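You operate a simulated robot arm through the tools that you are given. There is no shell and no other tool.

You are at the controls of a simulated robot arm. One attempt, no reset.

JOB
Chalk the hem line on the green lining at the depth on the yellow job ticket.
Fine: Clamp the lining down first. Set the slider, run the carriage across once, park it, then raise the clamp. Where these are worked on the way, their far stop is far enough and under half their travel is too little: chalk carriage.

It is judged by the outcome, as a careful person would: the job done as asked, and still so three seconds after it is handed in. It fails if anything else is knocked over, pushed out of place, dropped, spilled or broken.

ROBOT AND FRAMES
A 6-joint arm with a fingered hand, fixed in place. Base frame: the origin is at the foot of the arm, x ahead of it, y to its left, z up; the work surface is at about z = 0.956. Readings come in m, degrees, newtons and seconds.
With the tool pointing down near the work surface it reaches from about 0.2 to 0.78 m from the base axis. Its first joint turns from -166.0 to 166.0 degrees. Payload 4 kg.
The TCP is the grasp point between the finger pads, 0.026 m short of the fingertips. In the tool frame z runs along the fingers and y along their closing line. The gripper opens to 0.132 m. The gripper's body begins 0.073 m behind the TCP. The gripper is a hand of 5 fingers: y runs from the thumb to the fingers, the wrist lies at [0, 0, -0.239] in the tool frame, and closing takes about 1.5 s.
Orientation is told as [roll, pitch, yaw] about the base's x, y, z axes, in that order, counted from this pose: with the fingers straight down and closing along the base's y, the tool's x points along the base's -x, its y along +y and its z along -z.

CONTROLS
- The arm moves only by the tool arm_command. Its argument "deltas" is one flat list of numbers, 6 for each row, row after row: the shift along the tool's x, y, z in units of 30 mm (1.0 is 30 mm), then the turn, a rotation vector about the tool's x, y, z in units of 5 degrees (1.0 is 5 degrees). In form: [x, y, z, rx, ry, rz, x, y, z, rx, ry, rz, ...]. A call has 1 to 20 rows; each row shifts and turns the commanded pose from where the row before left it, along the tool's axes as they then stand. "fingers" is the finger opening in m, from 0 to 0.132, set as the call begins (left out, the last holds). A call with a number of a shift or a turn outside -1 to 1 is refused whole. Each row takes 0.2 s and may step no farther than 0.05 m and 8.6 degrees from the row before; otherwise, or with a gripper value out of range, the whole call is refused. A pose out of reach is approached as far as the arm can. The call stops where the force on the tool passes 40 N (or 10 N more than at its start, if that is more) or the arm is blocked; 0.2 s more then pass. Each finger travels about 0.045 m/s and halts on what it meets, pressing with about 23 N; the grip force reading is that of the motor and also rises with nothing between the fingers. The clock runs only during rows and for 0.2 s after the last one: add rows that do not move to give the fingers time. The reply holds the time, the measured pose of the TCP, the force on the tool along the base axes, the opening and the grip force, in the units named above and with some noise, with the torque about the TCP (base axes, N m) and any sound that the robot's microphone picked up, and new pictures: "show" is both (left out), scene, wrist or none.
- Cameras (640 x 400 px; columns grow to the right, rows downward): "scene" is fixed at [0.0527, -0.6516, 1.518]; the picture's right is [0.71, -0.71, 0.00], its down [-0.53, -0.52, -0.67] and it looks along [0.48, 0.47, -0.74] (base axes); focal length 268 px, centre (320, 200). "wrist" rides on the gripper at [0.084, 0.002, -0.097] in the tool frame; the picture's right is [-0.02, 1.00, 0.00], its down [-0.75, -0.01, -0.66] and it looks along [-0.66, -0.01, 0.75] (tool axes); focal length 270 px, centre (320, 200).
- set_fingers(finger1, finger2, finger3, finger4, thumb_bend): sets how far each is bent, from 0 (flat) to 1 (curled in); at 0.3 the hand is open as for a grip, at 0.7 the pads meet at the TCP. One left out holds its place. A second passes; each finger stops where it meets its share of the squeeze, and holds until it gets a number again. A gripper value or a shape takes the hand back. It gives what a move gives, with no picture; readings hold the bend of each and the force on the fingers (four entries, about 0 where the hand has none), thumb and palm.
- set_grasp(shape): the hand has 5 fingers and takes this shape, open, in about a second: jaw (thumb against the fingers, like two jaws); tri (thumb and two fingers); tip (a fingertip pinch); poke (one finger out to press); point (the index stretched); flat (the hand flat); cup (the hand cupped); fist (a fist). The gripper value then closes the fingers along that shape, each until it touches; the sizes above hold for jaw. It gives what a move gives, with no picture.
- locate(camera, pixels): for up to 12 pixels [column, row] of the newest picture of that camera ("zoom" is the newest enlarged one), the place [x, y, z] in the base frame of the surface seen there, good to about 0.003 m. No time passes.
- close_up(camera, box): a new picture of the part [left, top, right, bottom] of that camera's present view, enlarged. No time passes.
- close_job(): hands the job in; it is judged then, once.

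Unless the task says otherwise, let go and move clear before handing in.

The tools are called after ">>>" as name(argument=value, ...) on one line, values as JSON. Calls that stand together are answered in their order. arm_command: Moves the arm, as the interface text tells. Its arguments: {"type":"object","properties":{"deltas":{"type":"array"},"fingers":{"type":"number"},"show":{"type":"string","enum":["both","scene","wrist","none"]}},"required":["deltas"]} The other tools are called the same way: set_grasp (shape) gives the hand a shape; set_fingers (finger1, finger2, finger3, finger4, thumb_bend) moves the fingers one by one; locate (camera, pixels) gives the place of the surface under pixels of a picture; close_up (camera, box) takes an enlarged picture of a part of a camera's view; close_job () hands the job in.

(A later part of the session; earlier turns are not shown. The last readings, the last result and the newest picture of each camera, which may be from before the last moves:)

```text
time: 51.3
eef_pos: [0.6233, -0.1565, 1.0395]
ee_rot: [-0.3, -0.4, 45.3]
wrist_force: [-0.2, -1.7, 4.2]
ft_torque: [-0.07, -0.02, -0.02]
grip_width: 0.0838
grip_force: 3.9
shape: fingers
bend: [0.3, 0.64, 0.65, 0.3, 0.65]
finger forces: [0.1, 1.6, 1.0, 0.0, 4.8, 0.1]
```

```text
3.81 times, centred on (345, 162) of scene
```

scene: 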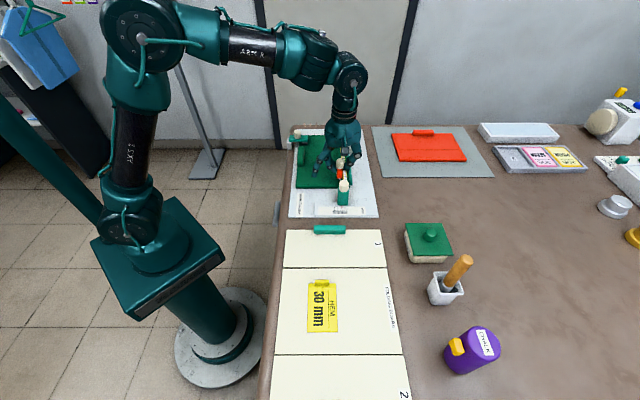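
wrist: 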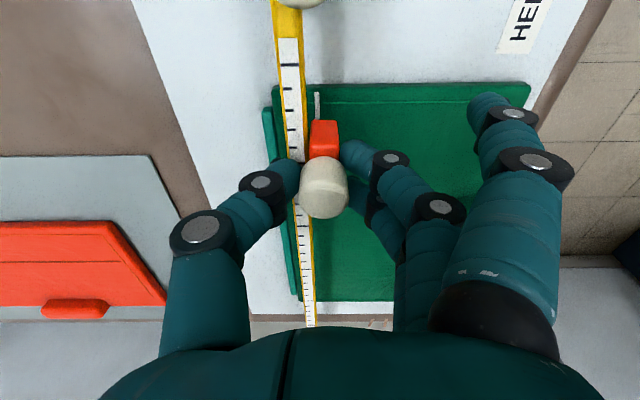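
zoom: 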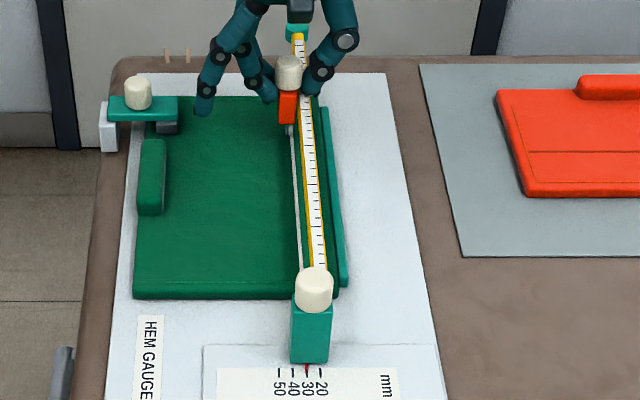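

The pointer is still on 30 and the line nearly crosses the lining. I'll continue toward the far stop.

>>> arm_command(deltas=[-0.25, -0.002, -0.01, 0, 0, 0, -0.25, -0.002, 0, 0, 0, 0, -0.25, -0.001, 0.002, 0, 0, 0, -0.25, -0.001, 0.002, 0, 0, 0, -0.25, -0.001, 0.002, 0, 0, 0, -0.25, -0.001, 0.002, 0, 0, 0], show="both")

>>> close_up(camera="scene", box=[332, 200, 352, 214])

>>> close_up(camera="scene", box=[290, 90, 400, 195])

```text
time: 52.7
eef_pos: [0.657, -0.124, 1.0395]
ee_rot: [-0.3, -0.3, 45.3]
wrist_force: [-0.8, -1.3, 0.5]
ft_torque: [-0.04, 0.0, 0.01]
grip_width: 0.0839
grip_force: 3.4
shape: fingers
bend: [0.3, 0.64, 0.65, 0.3, 0.65]
finger forces: [0.0, 1.9, 1.0, 0.1, 3.5, 0.1]
```

scene: 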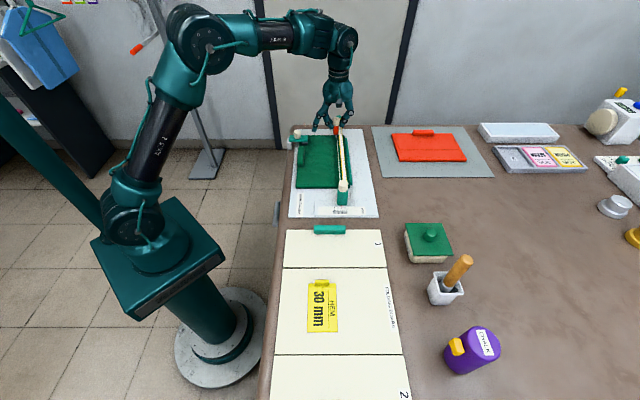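
wrist: 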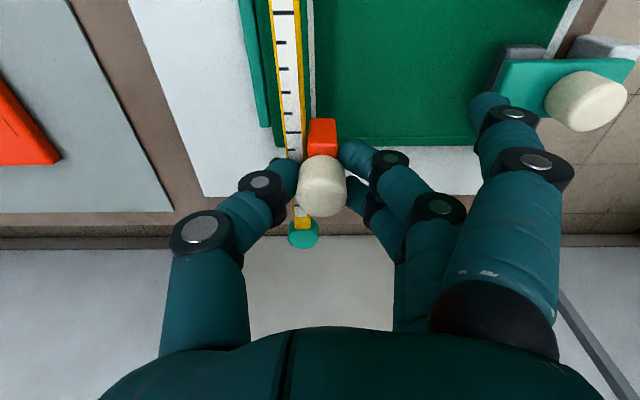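

```text
16.00 times, centred on (342, 207) of scene
```

zoom: 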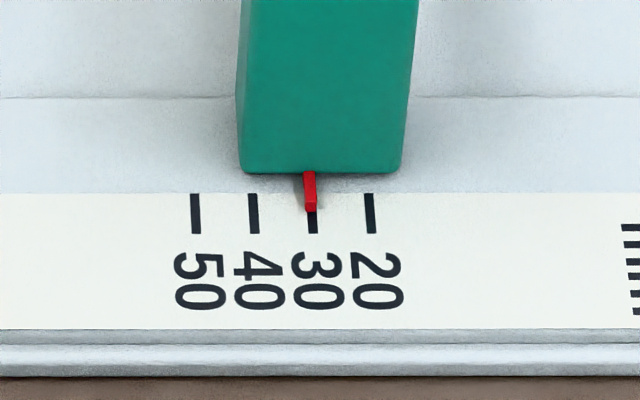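

```text
3.81 times, centred on (345, 142) of scene
```

zoom: 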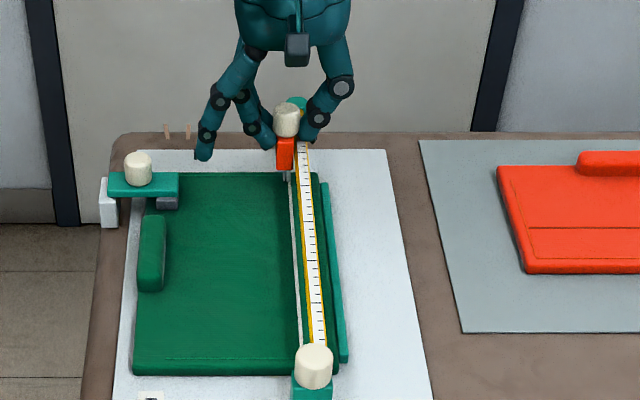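

The line now spans the lining and the carriage is near the end cap at wrist (303,233). I'll go on gently to the far stop.

>>> arm_command(deltas=[-0.2, -0.001, 0.002, 0, 0, 0, -0.2, -0.001, 0.002, 0, 0, 0, -0.2, -0.001, 0.002, 0, 0, 0, -0.1, 0, 0, 0, 0, 0], show="wrist")

>>> close_up(camera="scene", box=[332, 200, 352, 214])

>>> close_up(camera="wrist", box=[220, 80, 440, 270])

```text
time: 53.7
eef_pos: [0.6702, -0.1084, 1.0386]
ee_rot: [-0.3, -0.4, 45.4]
wrist_force: [-0.5, -2.1, 2.9]
ft_torque: [-0.05, -0.01, 0.0]
grip_width: 0.084
grip_force: 3.8
shape: fingers
bend: [0.3, 0.64, 0.65, 0.3, 0.65]
finger forces: [0.1, 1.9, 1.1, 0.0, 4.9, 0.0]
```

wrist: 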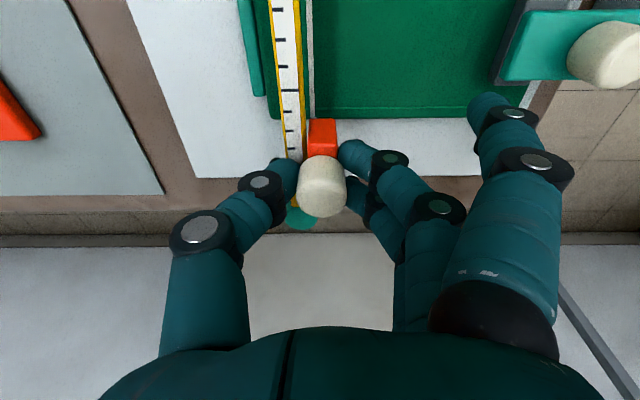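

```text
16.00 times, centred on (342, 207) of scene
```

zoom: 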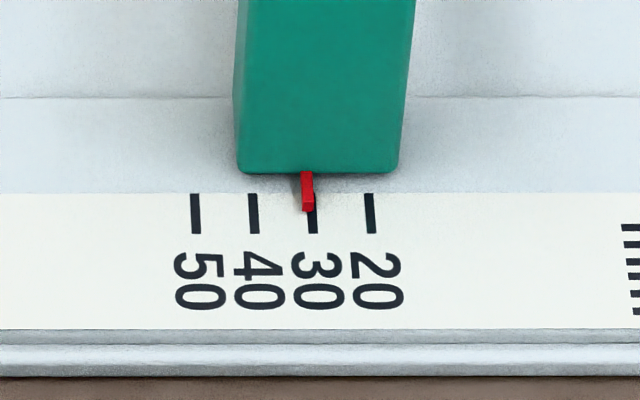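

```text
2.11 times, centred on (330, 175) of wrist
```

zoom: 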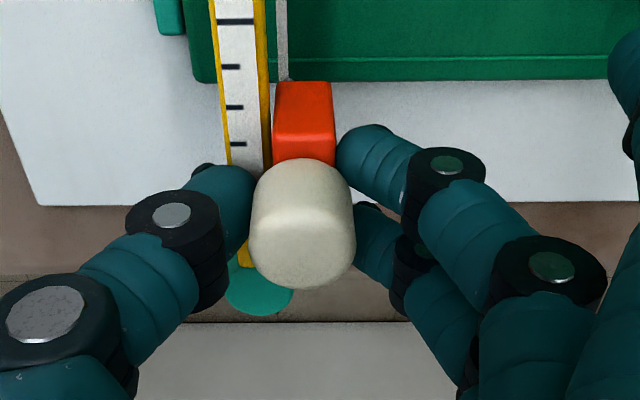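

The pointer is at about 30.8. I'll trim it back and ease on until I feel the stop.

>>> arm_command(deltas=[-0.1, -0.03, 0, 0, 0, 0, -0.1, -0.01, 0, 0, 0, 0, -0.1, -0.001, 0, 0, 0, 0, -0.1, -0.001, 0, 0, 0, 0, -0.1, -0.001, 0, 0, 0, 0], show="wrist")

>>> close_up(camera="scene", box=[332, 200, 352, 214])

>>> close_up(camera="wrist", box=[220, 80, 440, 270])

```text
time: 54.9
eef_pos: [0.6821, -0.099, 1.0383]
ee_rot: [-0.2, -0.2, 45.4]
wrist_force: [-2.9, -1.2, 4.8]
ft_torque: [-0.05, -0.01, 0.01]
grip_width: 0.0831
grip_force: 4.4
shape: fingers
bend: [0.3, 0.64, 0.65, 0.3, 0.66]
finger forces: [0.0, 1.5, 1.3, 0.1, 5.7, 0.0]
```

wrist: 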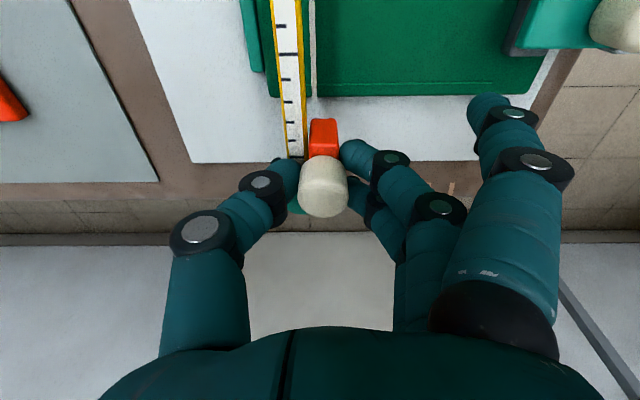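

```text
16.00 times, centred on (342, 207) of scene
```

zoom: 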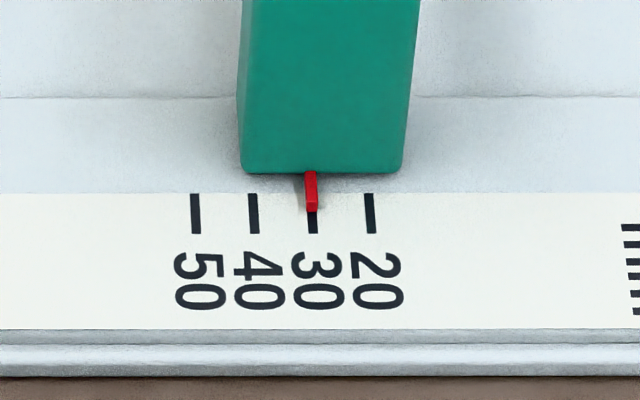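

```text
2.11 times, centred on (330, 175) of wrist
```

zoom: 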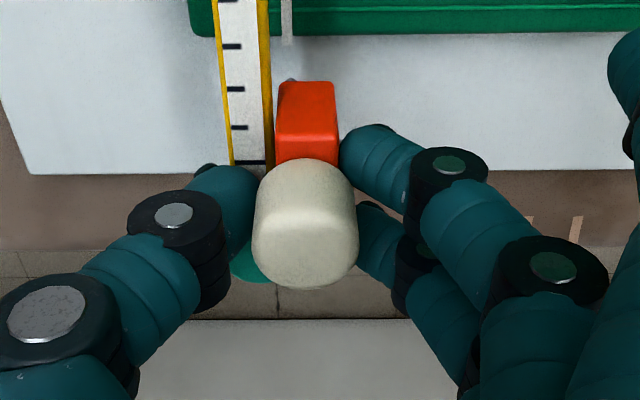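

>>> arm_command(deltas=[-0.1, -0.001, 0, 0, 0, 0, -0.1, -0.001, 0, 0, 0, 0, -0.1, -0.001, 0, 0, 0, 0, -0.1, -0.001, 0, 0, 0, 0, -0.1, -0.001, 0, 0, 0, 0], show="wrist")

>>> close_up(camera="scene", box=[332, 200, 352, 214])

>>> close_up(camera="scene", box=[310, 90, 380, 150])

```text
time: 56.1
eef_pos: [0.6912, -0.0911, 1.0384]
ee_rot: [-0.2, -0.3, 45.3]
wrist_force: [-4.2, -2.9, 0.5]
ft_torque: [-0.08, 0.04, 0.03]
grip_width: 0.0832
grip_force: 4.0
shape: fingers
bend: [0.3, 0.64, 0.65, 0.3, 0.66]
finger forces: [0.0, 2.9, 1.1, 0.0, 3.4, 0.1]
```

wrist: 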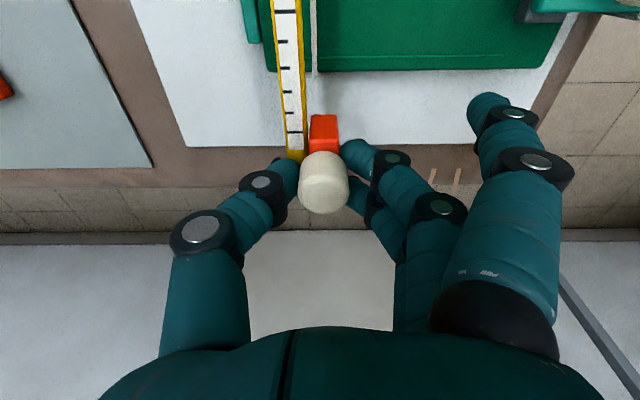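

```text
16.00 times, centred on (342, 207) of scene
```

zoom: 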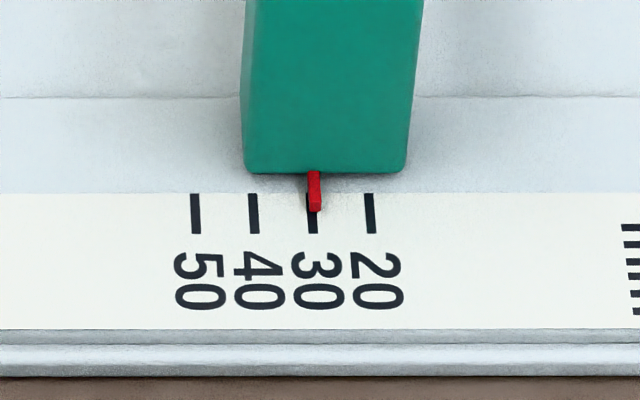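

```text
6.67 times, centred on (345, 120) of scene
```

zoom: 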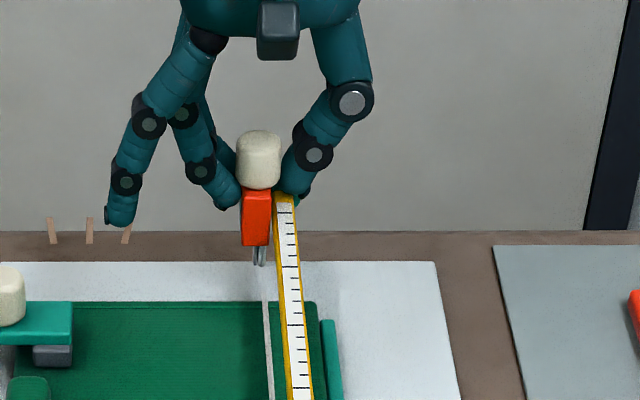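

The force rose along the rail and the knob began slipping in the grip, so the far stop is reached; the pointer is still at 30. To park, I'll return the carriage to its home end, keeping watch on the pointer.

>>> arm_command(deltas=[0.25, 0.001, -0.001, 0, 0, 0, 0.25, 0.001, -0.001, 0, 0, 0, 0.25, 0.001, -0.001, 0, 0, 0, 0.25, 0.001, -0.001, 0, 0, 0, 0.25, 0.001, -0.001, 0, 0, 0, 0.25, 0.001, -0.001, 0, 0, 0], show="wrist")

>>> close_up(camera="scene", box=[332, 200, 352, 214])

>>> close_up(camera="scene", box=[290, 110, 400, 215])

```text
time: 57.5
eef_pos: [0.6597, -0.1226, 1.0386]
ee_rot: [-0.3, -0.3, 45.3]
wrist_force: [-0.5, -0.1, -2.2]
ft_torque: [0.01, -0.04, 0.03]
grip_width: 0.0837
grip_force: 2.9
shape: fingers
bend: [0.3, 0.64, 0.65, 0.3, 0.65]
finger forces: [0.0, 2.2, 0.9, 0.0, 2.3, 0.1]
```

wrist: 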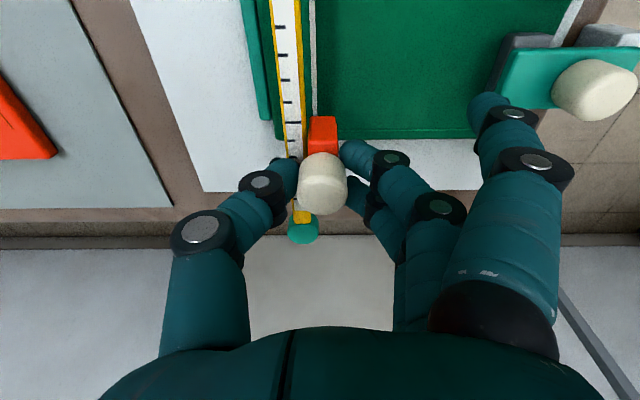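

```text
16.00 times, centred on (342, 207) of scene
```

zoom: 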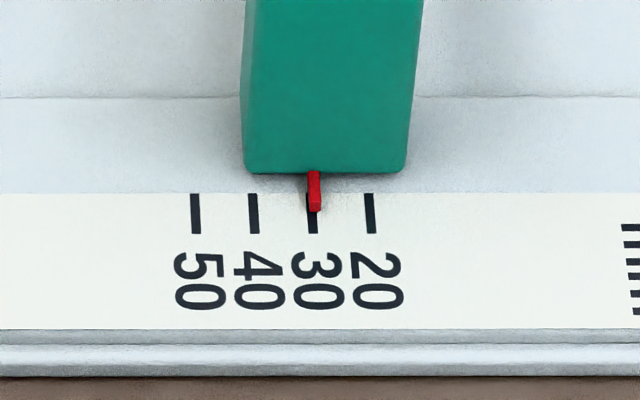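

```text
3.81 times, centred on (345, 162) of scene
```

zoom: 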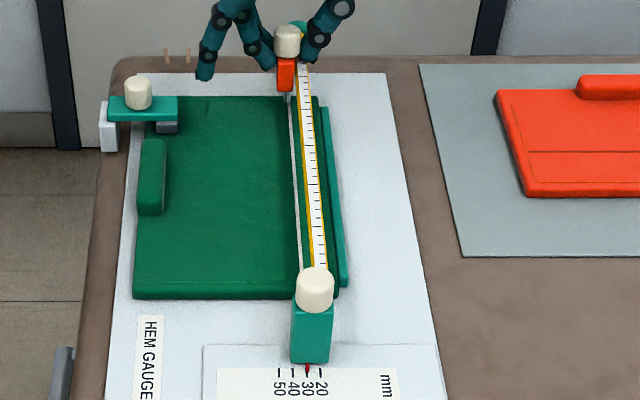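

The carriage comes back smoothly with the pointer on 30. Continuing the return.

>>> arm_command(deltas=[0.25, 0.001, -0.001, 0, 0, 0, 0.25, 0.001, -0.001, 0, 0, 0, 0.25, 0.001, -0.001, 0, 0, 0, 0.25, 0.001, -0.001, 0, 0, 0, 0.25, 0.001, -0.001, 0, 0, 0, 0.25, 0.001, -0.001, 0, 0, 0, 0.25, 0.001, -0.001, 0, 0, 0, 0.25, 0.001, -0.001, 0, 0, 0], show="wrist")

>>> close_up(camera="scene", box=[332, 200, 352, 214])

```text
time: 59.3
eef_pos: [0.6194, -0.1639, 1.038]
ee_rot: [-0.3, -0.3, 45.4]
wrist_force: [3.0, 1.9, 3.0]
ft_torque: [-0.01, -0.16, 0.02]
grip_width: 0.0833
grip_force: 4.6
shape: fingers
bend: [0.3, 0.64, 0.65, 0.3, 0.66]
finger forces: [0.0, 1.6, 0.9, 0.0, 7.2, 0.0]
```

wrist: 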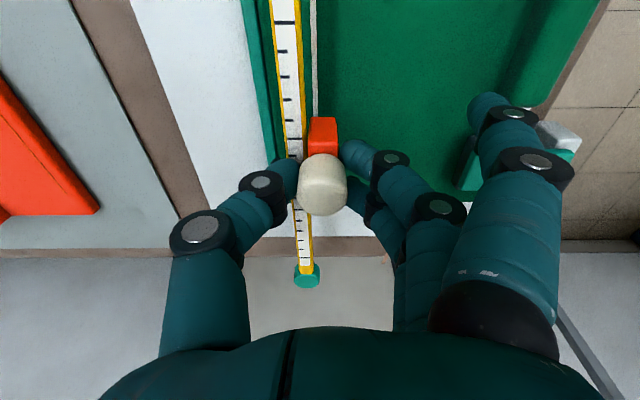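

```text
16.00 times, centred on (342, 207) of scene
```

zoom: 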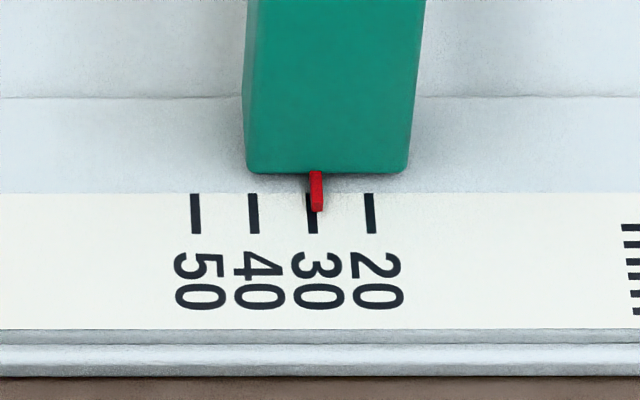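

>>> arm_command(deltas=[0.25, 0.008, -0.001, 0, 0, 0, 0.25, 0.003, -0.001, 0, 0, 0, 0.25, 0.001, -0.001, 0, 0, 0, 0.25, 0.001, -0.001, 0, 0, 0, 0.25, 0.001, -0.001, 0, 0, 0, 0.25, 0.001, -0.001, 0, 0, 0, 0.25, 0.001, -0.001, 0, 0, 0, 0.25, 0.001, -0.001, 0, 0, 0, 0.25, 0.001, -0.001, 0, 0, 0], show="wrist")

>>> close_up(camera="scene", box=[332, 200, 352, 214])

```text
time: 61.3
eef_pos: [0.5702, -0.2113, 1.0381]
ee_rot: [-0.3, -0.3, 45.4]
wrist_force: [1.9, 1.8, 6.3]
ft_torque: [0.02, -0.17, 0.07]
grip_width: 0.0831
grip_force: 6.1
shape: fingers
bend: [0.3, 0.64, 0.65, 0.3, 0.66]
finger forces: [0.0, 1.6, 1.2, 0.0, 9.4, 0.1]
```

wrist: 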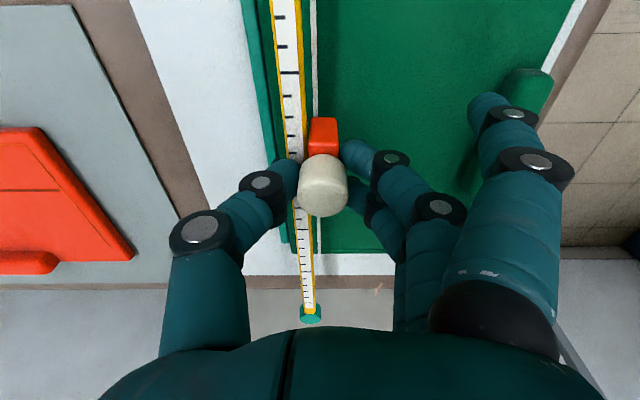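

```text
16.00 times, centred on (342, 207) of scene
```

zoom: 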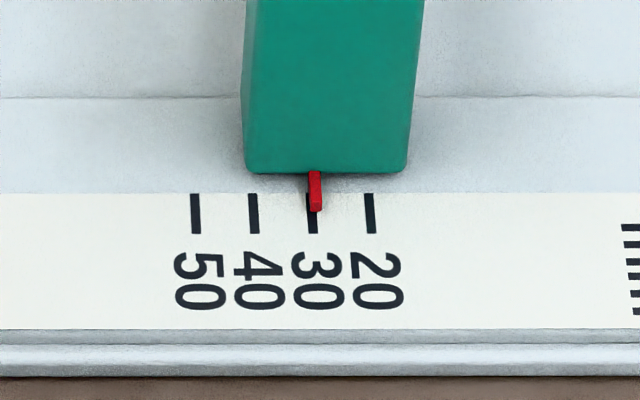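

>>> arm_command(deltas=[0.25, 0.001, -0.02, 0, 0, 0, 0.25, 0.001, -0.002, 0, 0, 0, 0.25, 0.001, -0.002, 0, 0, 0, 0.25, 0.001, -0.002, 0, 0, 0, 0.25, 0.001, -0.002, 0, 0, 0, 0.25, 0.001, -0.002, 0, 0, 0, 0.25, 0.001, -0.002, 0, 0, 0, 0.25, 0.001, -0.002, 0, 0, 0, 0.25, 0.001, -0.002, 0, 0, 0], show="wrist")

>>> close_up(camera="scene", box=[332, 200, 352, 214])

```text
time: 63.3
eef_pos: [0.5237, -0.2599, 1.0376]
ee_rot: [-0.4, -0.3, 45.4]
wrist_force: [0.6, 2.9, 1.2]
ft_torque: [0.02, -0.1, 0.01]
grip_width: 0.0836
grip_force: 3.8
shape: fingers
bend: [0.3, 0.64, 0.65, 0.3, 0.66]
finger forces: [0.0, 2.0, 1.3, 0.0, 5.1, 0.0]
```

wrist: 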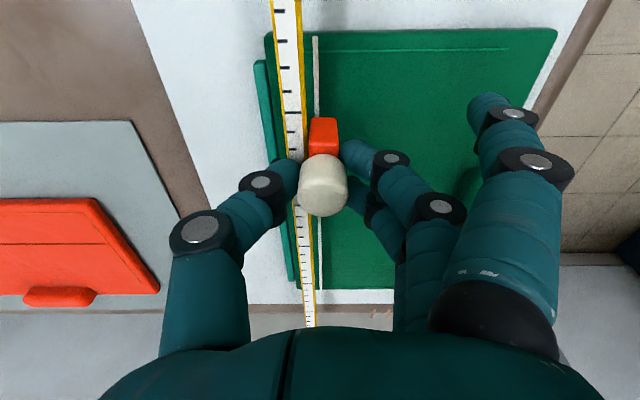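

```text
16.00 times, centred on (342, 207) of scene
```

zoom: 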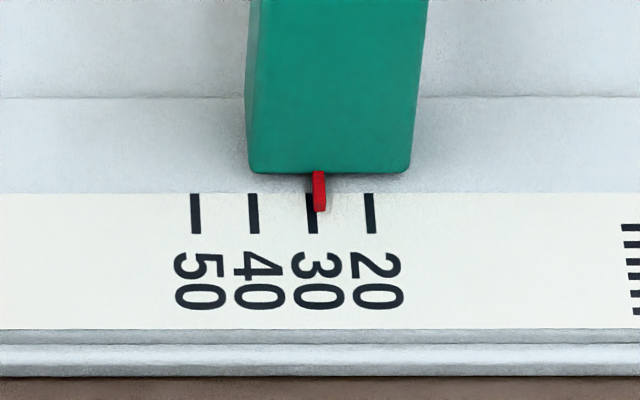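

The pointer slid to about 29.2. I'll correct sideways by 0.9 mm, then carry on home.

>>> arm_command(deltas=[0, 0.03, 0, 0, 0, 0, 0.1, 0.005, 0, 0, 0, 0, 0.25, 0.003, -0.002, 0, 0, 0, 0.25, 0.003, -0.002, 0, 0, 0], show="none")

>>> close_up(camera="scene", box=[332, 200, 352, 214])

```text
time: 64.3
eef_pos: [0.5105, -0.2718, 1.0393]
ee_rot: [-0.3, -0.3, 45.4]
wrist_force: [2.5, -0.8, 1.0]
ft_torque: [0.01, -0.04, 0.03]
grip_width: 0.0838
grip_force: 3.5
shape: fingers
bend: [0.3, 0.64, 0.65, 0.3, 0.65]
finger forces: [0.1, 1.6, 0.7, 0.0, 5.9, 0.0]
```

```text
16.00 times, centred on (342, 207) of scene
```

zoom: 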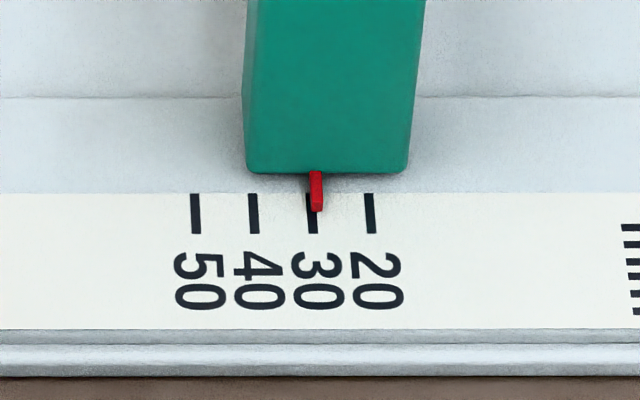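

>>> arm_command(deltas=[0.25, 0.005, -0.002, 0, 0, 0, 0.25, 0.003, -0.002, 0, 0, 0, 0.25, 0.002, -0.002, 0, 0, 0, 0.25, 0.002, -0.002, 0, 0, 0, 0.25, 0.002, -0.002, 0, 0, 0, 0.25, 0.002, -0.002, 0, 0, 0], show="wrist")

>>> close_up(camera="scene", box=[332, 200, 352, 214])

>>> close_up(camera="wrist", box=[220, 20, 440, 240])

```text
time: 65.7
eef_pos: [0.4769, -0.3032, 1.0389]
ee_rot: [-0.3, -0.4, 45.2]
wrist_force: [0.6, 1.0, -1.9]
ft_torque: [-0.02, -0.05, 0.01]
grip_width: 0.0839
grip_force: 2.5
shape: fingers
bend: [0.3, 0.64, 0.65, 0.3, 0.65]
finger forces: [0.0, 1.7, 0.6, 0.0, 2.8, 0.1]
```

wrist: 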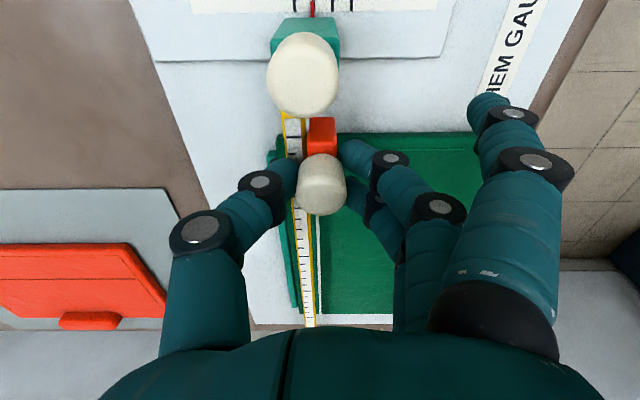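

```text
16.00 times, centred on (342, 207) of scene
```

zoom: 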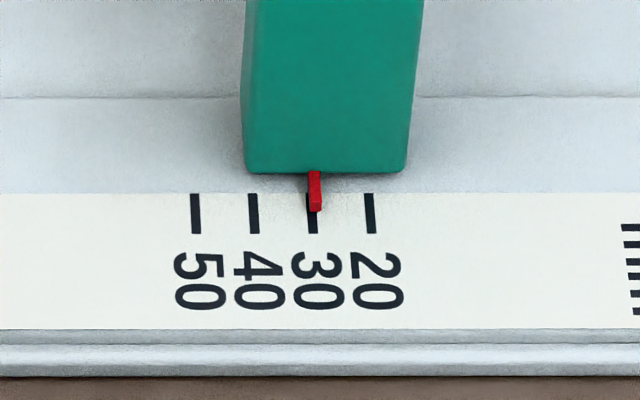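

```text
1.82 times, centred on (330, 130) of wrist
```

zoom: 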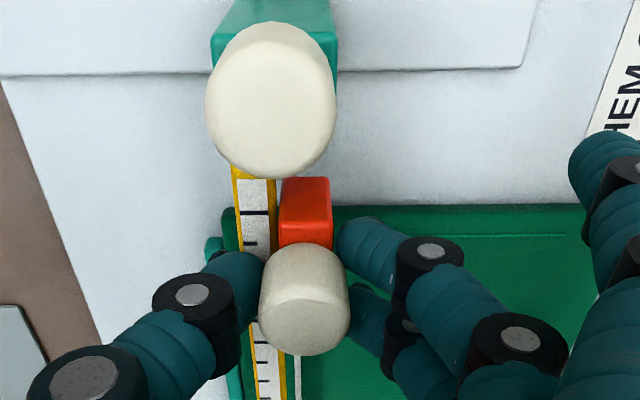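

The pointer is on 30; the carriage needs about 12 mm more to its home spot beside the slider. Small steps now.

>>> arm_command(deltas=[0.1, 0.001, -0.001, 0, 0, 0, 0.1, 0.001, -0.001, 0, 0, 0, 0.1, 0.001, -0.001, 0, 0, 0, 0.1, 0.001, 0, 0, 0, 0], show="wrist")

>>> close_up(camera="scene", box=[332, 200, 352, 214])

>>> close_up(camera="wrist", box=[220, 20, 440, 240])

```text
time: 66.7
eef_pos: [0.4694, -0.3125, 1.0391]
ee_rot: [-0.3, -0.4, 45.4]
wrist_force: [2.7, 2.6, 0.0]
ft_torque: [0.05, -0.03, 0.03]
grip_width: 0.084
grip_force: 2.4
shape: fingers
bend: [0.3, 0.64, 0.65, 0.3, 0.65]
finger forces: [0.0, 1.0, 1.3, 0.0, 2.8, 0.1]
```

wrist: 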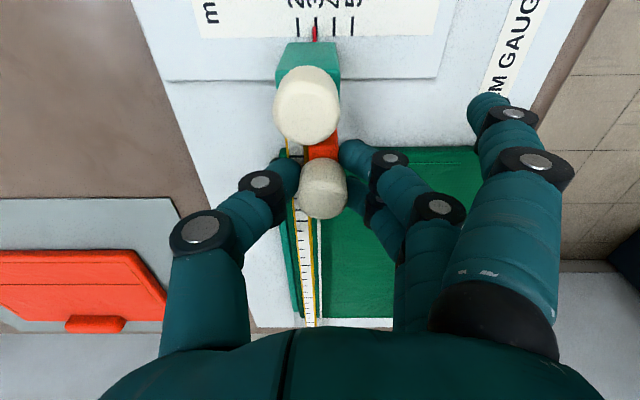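

```text
16.00 times, centred on (342, 207) of scene
```

zoom: 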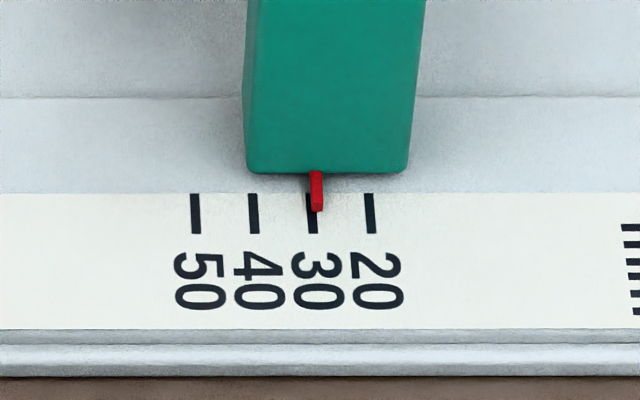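

```text
1.82 times, centred on (330, 130) of wrist
```

zoom: 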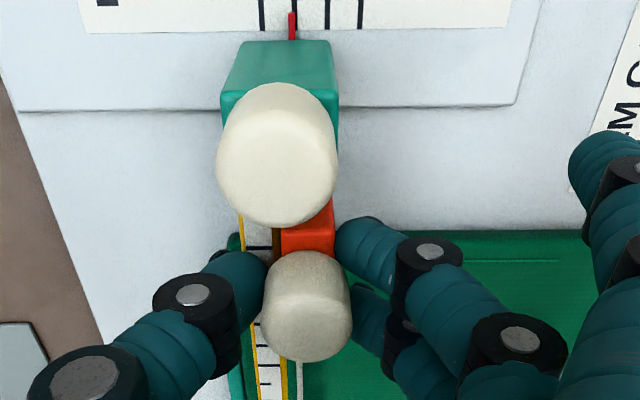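

The carriage is back at its home stop, with the knob gap as at the start and resistance felt, and the pointer reads about 30. I'll release and check.

>>> set_fingers(finger2=0.5, finger3=0.5, thumb_bend=0.5)

>>> set_fingers(finger2=0.3, finger3=0.3, thumb_bend=0.3)

>>> arm_command(deltas=[0, 0, -0.8, 0, 0, 0, 0, 0, -1, 0, 0, 0, 0, 0, -1, 0, 0, 0, 0, 0, -1, 0, 0, 0, 0, 0, -1, 0, 0, 0])

>>> close_up(camera="scene", box=[332, 200, 352, 214])

>>> close_up(camera="scene", box=[280, 110, 400, 220])

```text
time: 67.7
eef_pos: [0.4699, -0.3132, 1.0381]
ee_rot: [-0.4, -0.3, 45.4]
wrist_force: [-0.2, -0.3, -0.2]
ft_torque: [-0.02, -0.02, 0.02]
grip_width: 0.1062
grip_force: 0.0
shape: fingers
bend: [0.3, 0.5, 0.5, 0.3, 0.5]
finger forces: [0.1, 0.0, 0.1, 0.0, 0.1, 0.0]
```

```text
time: 68.7
eef_pos: [0.4698, -0.3118, 1.04]
ee_rot: [-0.3, -0.3, 45.5]
wrist_force: [0.0, 0.8, -0.4]
ft_torque: [0.02, 0.04, -0.01]
grip_width: 0.1383
grip_force: 0.0
shape: fingers
bend: [0.3, 0.3, 0.3, 0.3, 0.3]
finger forces: [0.0, 0.0, 0.0, 0.0, 0.0, 0.1]
```

```text
time: 69.9
eef_pos: [0.4691, -0.3113, 1.1831]
ee_rot: [-0.2, -0.3, 45.3]
wrist_force: [0.9, 0.4, -0.5]
ft_torque: [-0.04, -0.02, -0.04]
grip_width: 0.1384
grip_force: 0.1
shape: fingers
bend: [0.3, 0.3, 0.3, 0.3, 0.3]
finger forces: [0.0, 0.0, 0.0, 0.1, 0.1, 0.1]
```

scene: 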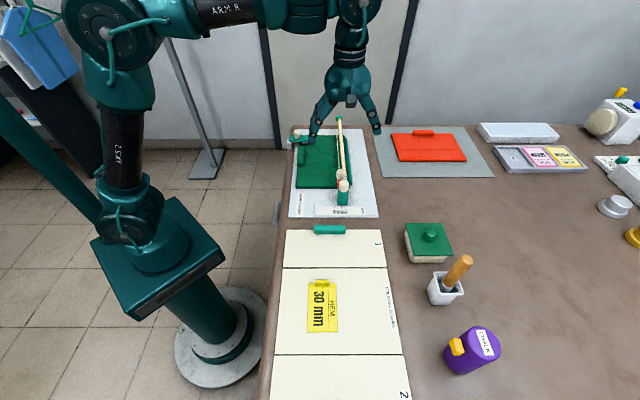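
wrist: 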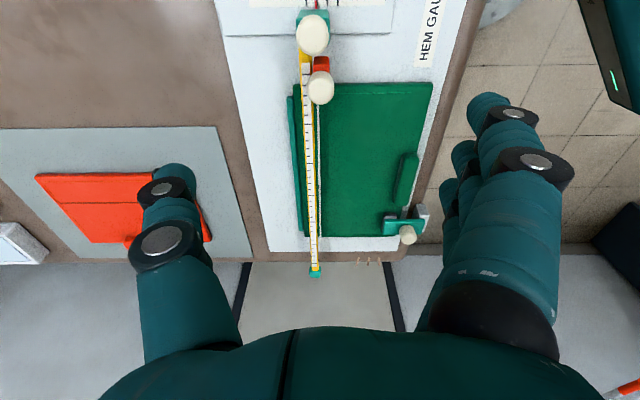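

```text
16.00 times, centred on (342, 207) of scene
```

zoom: 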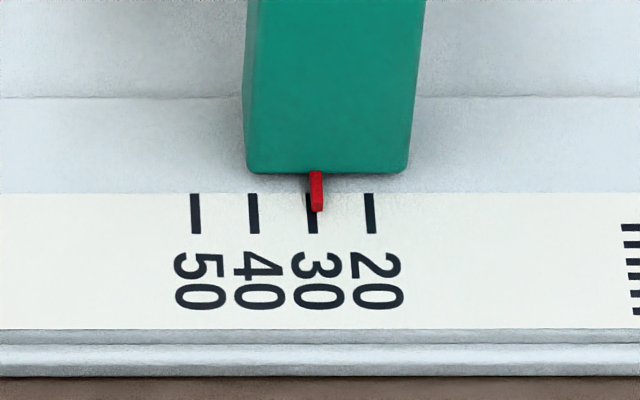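

```text
3.64 times, centred on (340, 165) of scene
```

zoom: 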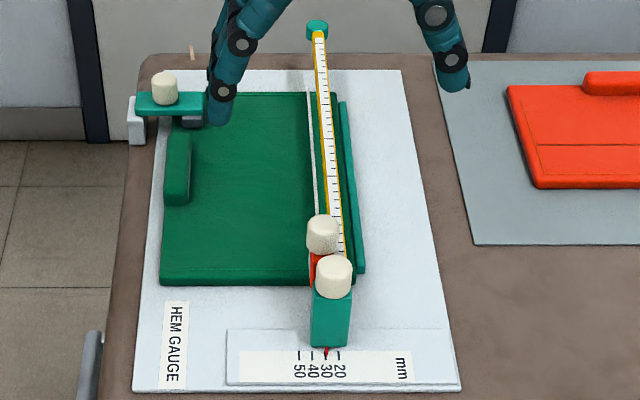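

Carriage home, pointer on 30, and a full chalk line lies along the lining (zoom 312,150). Next I'll raise the clamp: turn the hand back to yaw −45° and hover above its knob.

>>> arm_command(deltas=[0, 0, -1, 0, 0, 0, 0, 0, 0, 0, 0, 1, 0, 0, 0, 0, 0, 1, 0, 0, 0, 0, 0, 1, 0, 0, 0, 0, 0, 1, 0, 0, 0, 0, 0, 1, 0, 0, 0, 0, 0, 1, 0, 0, 0, 0, 0, 1, 0, 0, 0, 0, 0, 1, 0, 0, 0, 0, 0, 1, 0, 0, 0, 0, 0, 1, 0, 0, 0, 0, 0, 1, 0, 0, 0, 0, 0, 1, 0, 0, 0, 0, 0, 1, 0, 0, 0, 0, 0, 1, 0, 0, 0, 0, 0, 1, 0, 0, 0, 0, 0, 1, 0, 0, 0, 0, 0, 1, 0, 0, 0, 0, 0, 1], show="none")

>>> arm_command(deltas=[0.549, 0.96, 0, 0, 0, 0, 0.549, 0.96, 0, 0, 0, 0, 0.549, 0.96, 0, 0, 0, 0, 0.549, 0.96, 0, 0, 0, 0, 0.549, 0.96, 0, 0, 0, 0, 0.549, 0.96, 0, 0, 0, 0, 0.549, 0.96, 0, 0, 0, 0, 0.549, 0.96, 0, 0, 0, 0, 0, 0, 1, 0, 0, 0, 0, 0, 1, 0, 0, 0, 0, 0, 1, 0, 0, 0])

>>> close_up(camera="wrist", box=[220, 40, 440, 220])

```text
time: 73.9
eef_pos: [0.4682, -0.3126, 1.2136]
ee_rot: [0.2, -0.3, -44.8]
wrist_force: [0.6, 0.0, 0.1]
ft_torque: [-0.01, -0.01, 0.02]
grip_width: 0.1385
grip_force: 0.0
shape: fingers
bend: [0.3, 0.3, 0.3, 0.3, 0.3]
finger forces: [0.1, 0.0, 0.0, 0.0, 0.0, 0.1]
```

```text
time: 76.3
eef_pos: [0.5628, -0.0583, 1.1654]
ee_rot: [0.2, -0.1, -44.5]
wrist_force: [-0.1, 0.0, 0.4]
ft_torque: [-0.01, 0.0, 0.03]
grip_width: 0.1384
grip_force: 0.1
shape: fingers
bend: [0.3, 0.3, 0.3, 0.3, 0.3]
finger forces: [0.0, 0.0, 0.0, 0.0, 0.0, 0.1]
out of reach, approached as far as the arm can: row 10, 11
```

scene: 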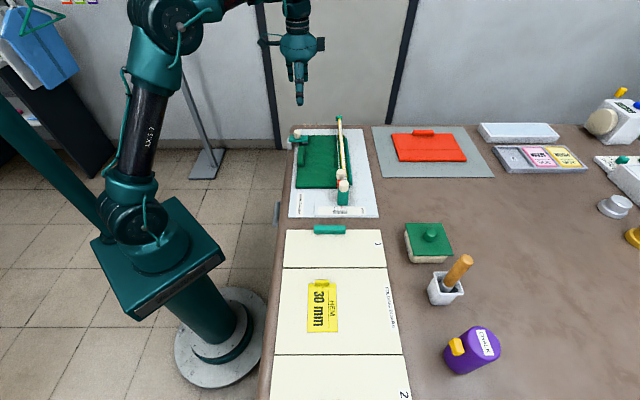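
wrist: 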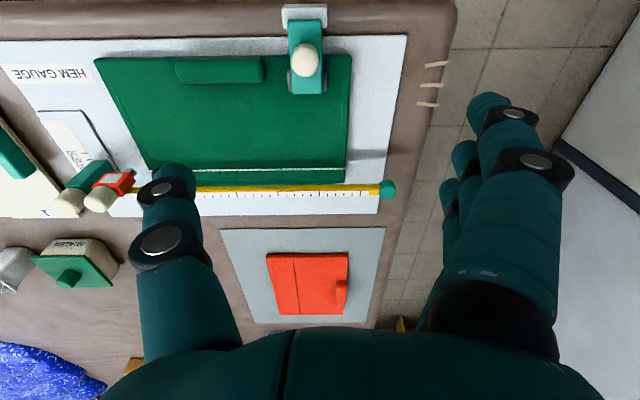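

```text
2.22 times, centred on (330, 130) of wrist
```

zoom: 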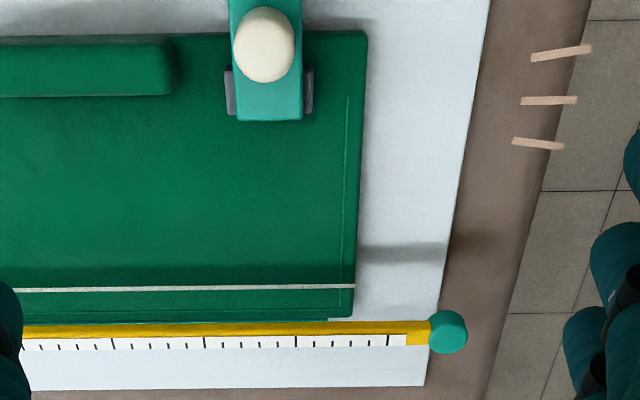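

I'm above the clamp, but the arm stopped slightly off target at u=0.357, v=0.439. I'll hold one row to see whether it settles.

>>> arm_command(deltas=[0, 0, 0, 0, 0, 0, 0, 0, 0, 0, 0, 0], show="none")

>>> arm_command(deltas=[0.3, 0, 0, 0, 0, 0, 0, 0, 0, 0, 0, 0], show="none")

>>> locate(camera="wrist", pixels=[[305, 60], [305, 52], [305, 70], [294, 60], [317, 60], [308, 88], [305, 28], [302, 15]])

```text
time: 76.9
eef_pos: [0.5636, -0.0587, 1.1648]
ee_rot: [0.1, -0.1, -44.5]
wrist_force: [0.8, 0.6, 0.5]
ft_torque: [0.01, 0.02, -0.02]
grip_width: 0.1387
grip_force: 0.1
shape: fingers
bend: [0.3, 0.3, 0.3, 0.3, 0.3]
finger forces: [0.1, 0.0, 0.1, 0.0, 0.0, 0.0]
```

```text
time: 77.5
eef_pos: [0.5601, -0.0528, 1.1684]
ee_rot: [0.2, -0.2, -44.6]
wrist_force: [0.0, 0.1, -0.1]
ft_torque: [-0.02, 0.01, -0.04]
grip_width: 0.1384
grip_force: 0.1
shape: fingers
bend: [0.3, 0.3, 0.3, 0.3, 0.3]
finger forces: [0.1, 0.0, 0.1, 0.0, 0.0, 0.0]
out of reach, approached as far as the arm can: row 1
```

```text
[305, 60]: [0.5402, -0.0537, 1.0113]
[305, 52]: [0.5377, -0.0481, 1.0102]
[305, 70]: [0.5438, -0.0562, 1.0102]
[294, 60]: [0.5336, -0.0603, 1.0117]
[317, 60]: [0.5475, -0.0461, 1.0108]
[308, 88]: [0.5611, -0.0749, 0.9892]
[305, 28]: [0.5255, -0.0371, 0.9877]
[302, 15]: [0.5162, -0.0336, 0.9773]
```

The clamp knob's top is at u≈0.345, v≈0.420, z≈1.011, but the arm seems held by a joint limit in this posture. I'll rise and move to the hover pose I used at the start, to recover the earlier posture.

>>> arm_command(deltas=[0, 0, -1, 0, 0, 0, 0, 0, -1, 0, 0, 0, 0, 0, -0.7, 0, 0, 0, 0.5, -0.3, 0, 0, 0, 0, 0.5, -0.3, 0, 0, 0, 0, 0.5, 0, 0, 0, 0, 0], show="scene")

```text
time: 78.9
eef_pos: [0.5156, -0.0326, 1.251]
ee_rot: [0.3, -0.4, -44.7]
wrist_force: [0.1, -0.1, -0.3]
ft_torque: [0.0, 0.02, 0.0]
grip_width: 0.1384
grip_force: 0.1
shape: fingers
bend: [0.3, 0.3, 0.3, 0.3, 0.3]
finger forces: [0.0, 0.0, 0.1, 0.1, 0.0, 0.0]
```

scene: 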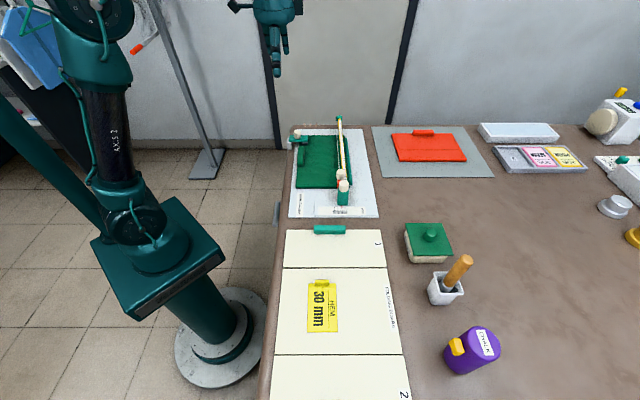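

The normal posture is back. I'll pre-shape finger 2 and the thumb, move over the clamp knob and descend step by step.

>>> set_fingers(finger1=0.3, finger2=0.5, finger3=0.3, finger4=0.3, thumb_bend=0.5)

>>> arm_command(deltas=[-0.6, 0.1, 0, 0, 0, 0, -0.6, 0, 0, 0, 0, 0, 0, 0, 0.8, 0, 0, 0, 0, 0, 0.8, 0, 0, 0, 0, 0, 0.8, 0, 0, 0, 0, 0, 0.8, 0, 0, 0, 0, 0, 0.8, 0, 0, 0, 0, 0, 0.8, 0, 0, 0])

>>> close_up(camera="wrist", box=[200, 60, 440, 260])

>>> close_up(camera="scene", box=[240, 60, 360, 160])

```text
time: 79.9
eef_pos: [0.5157, -0.0333, 1.2514]
ee_rot: [0.3, -0.3, -44.7]
wrist_force: [-0.3, 0.3, 0.0]
ft_torque: [0.01, 0.02, 0.02]
grip_width: 0.107
grip_force: 0.0
shape: fingers
bend: [0.3, 0.5, 0.3, 0.3, 0.5]
finger forces: [0.1, 0.0, 0.0, 0.0, 0.0, 0.0]
```

```text
time: 81.7
eef_pos: [0.5443, -0.0573, 1.1056]
ee_rot: [0.4, -0.3, -44.5]
wrist_force: [0.0, 0.5, 1.2]
ft_torque: [0.02, 0.0, 0.02]
grip_width: 0.1071
grip_force: 0.0
shape: fingers
bend: [0.3, 0.5, 0.3, 0.3, 0.5]
finger forces: [0.0, 0.0, 0.0, 0.0, 0.0, 0.1]
```

scene: 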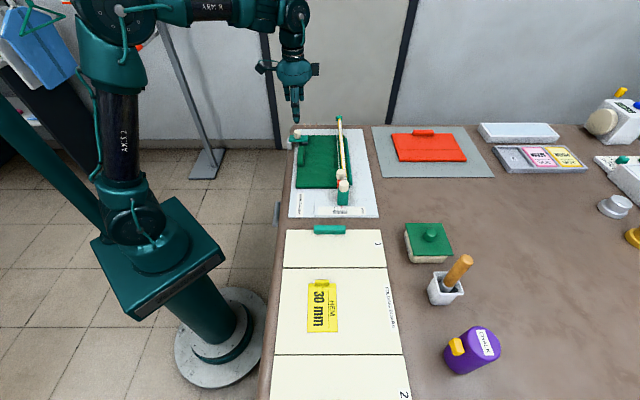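
wrist: 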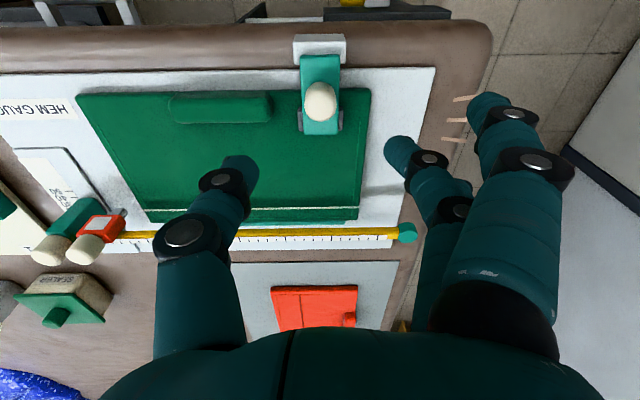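

```text
2.00 times, centred on (320, 160) of wrist
```

zoom: 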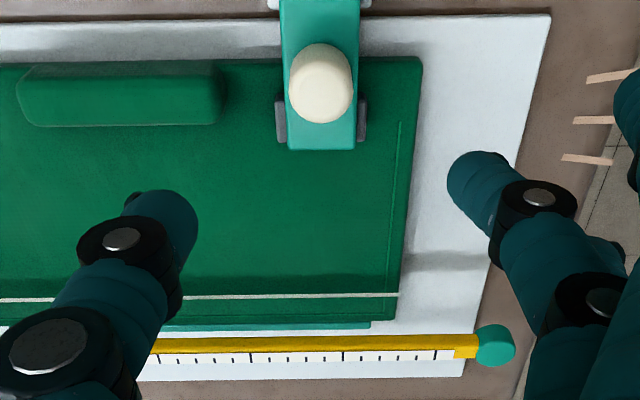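

```text
4.00 times, centred on (300, 110) of scene
```

zoom: 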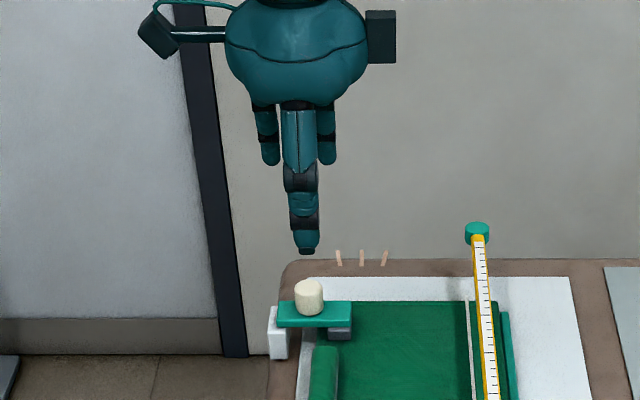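

Reach is fine now and I'm centred over the knob. Descending to grasp height.

>>> arm_command(deltas=[0, 0, 0.8, 0, 0, 0, 0, 0, 0.8, 0, 0, 0, 0, 0, 0.8, 0, 0, 0, 0, 0, 0.4, 0, 0, 0])

>>> close_up(camera="wrist", box=[200, 80, 440, 280])

>>> close_up(camera="scene", box=[260, 90, 350, 165])

```text
time: 82.7
eef_pos: [0.5464, -0.0558, 1.0212]
ee_rot: [0.4, -0.4, -44.6]
wrist_force: [-0.2, -0.6, 0.4]
ft_torque: [-0.01, 0.03, -0.01]
grip_width: 0.1073
grip_force: 0.0
shape: fingers
bend: [0.3, 0.5, 0.3, 0.3, 0.5]
finger forces: [0.0, 0.1, 0.1, 0.0, 0.0, 0.0]
```

scene: 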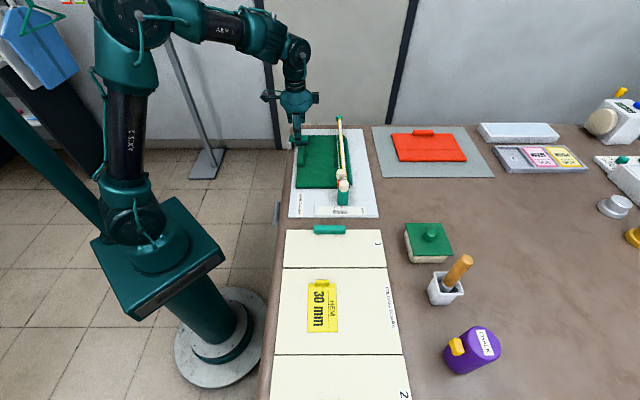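
wrist: 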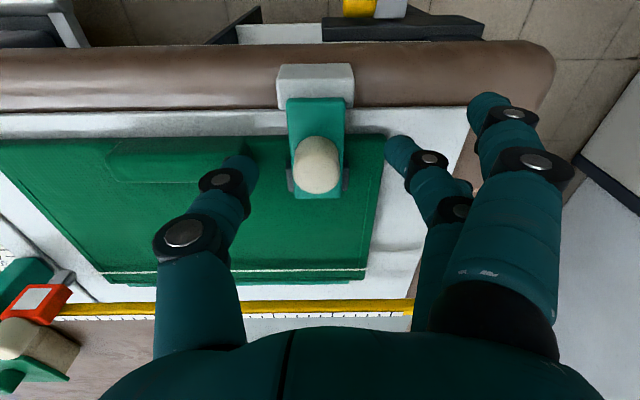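

```text
2.00 times, centred on (320, 180) of wrist
```

zoom: 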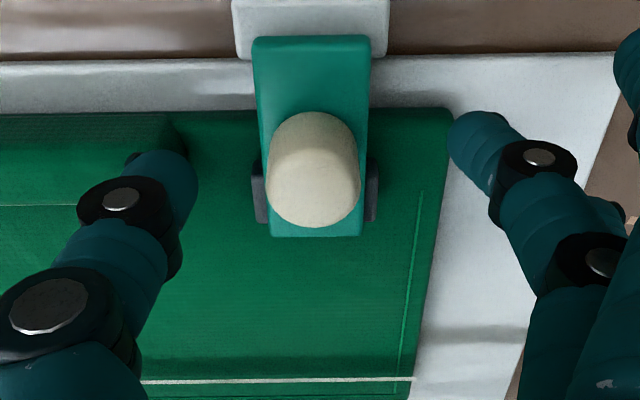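

```text
5.33 times, centred on (305, 128) of scene
```

zoom: 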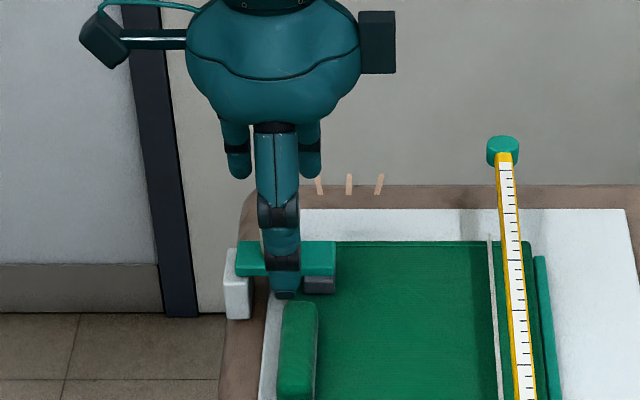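

Finger 2 and the thumb straddle the clamp knob at wrist (316,165). I'll close on it.

>>> set_fingers(finger2=0.68, thumb_bend=0.68)

>>> close_up(camera="wrist", box=[200, 80, 440, 280])

```text
time: 83.7
eef_pos: [0.5451, -0.0568, 1.0221]
ee_rot: [0.3, -0.3, -44.6]
wrist_force: [-3.5, -2.0, -1.0]
ft_torque: [-0.05, 0.07, 0.01]
grip_width: 0.0853
grip_force: 3.9
shape: fingers
bend: [0.3, 0.65, 0.3, 0.3, 0.65]
finger forces: [0.1, 2.3, 0.0, 0.1, 5.7, 0.0]
```

```text
2.00 times, centred on (320, 180) of wrist
```

zoom: 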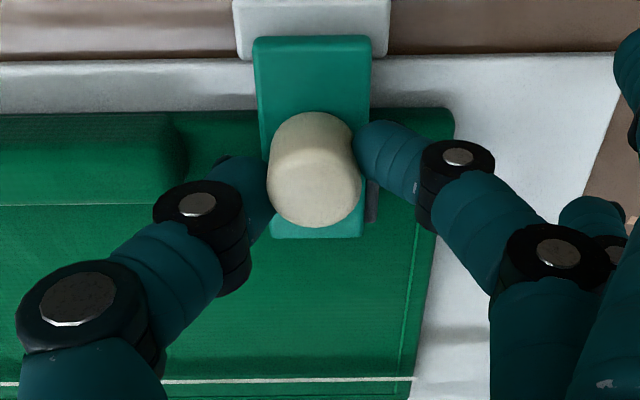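

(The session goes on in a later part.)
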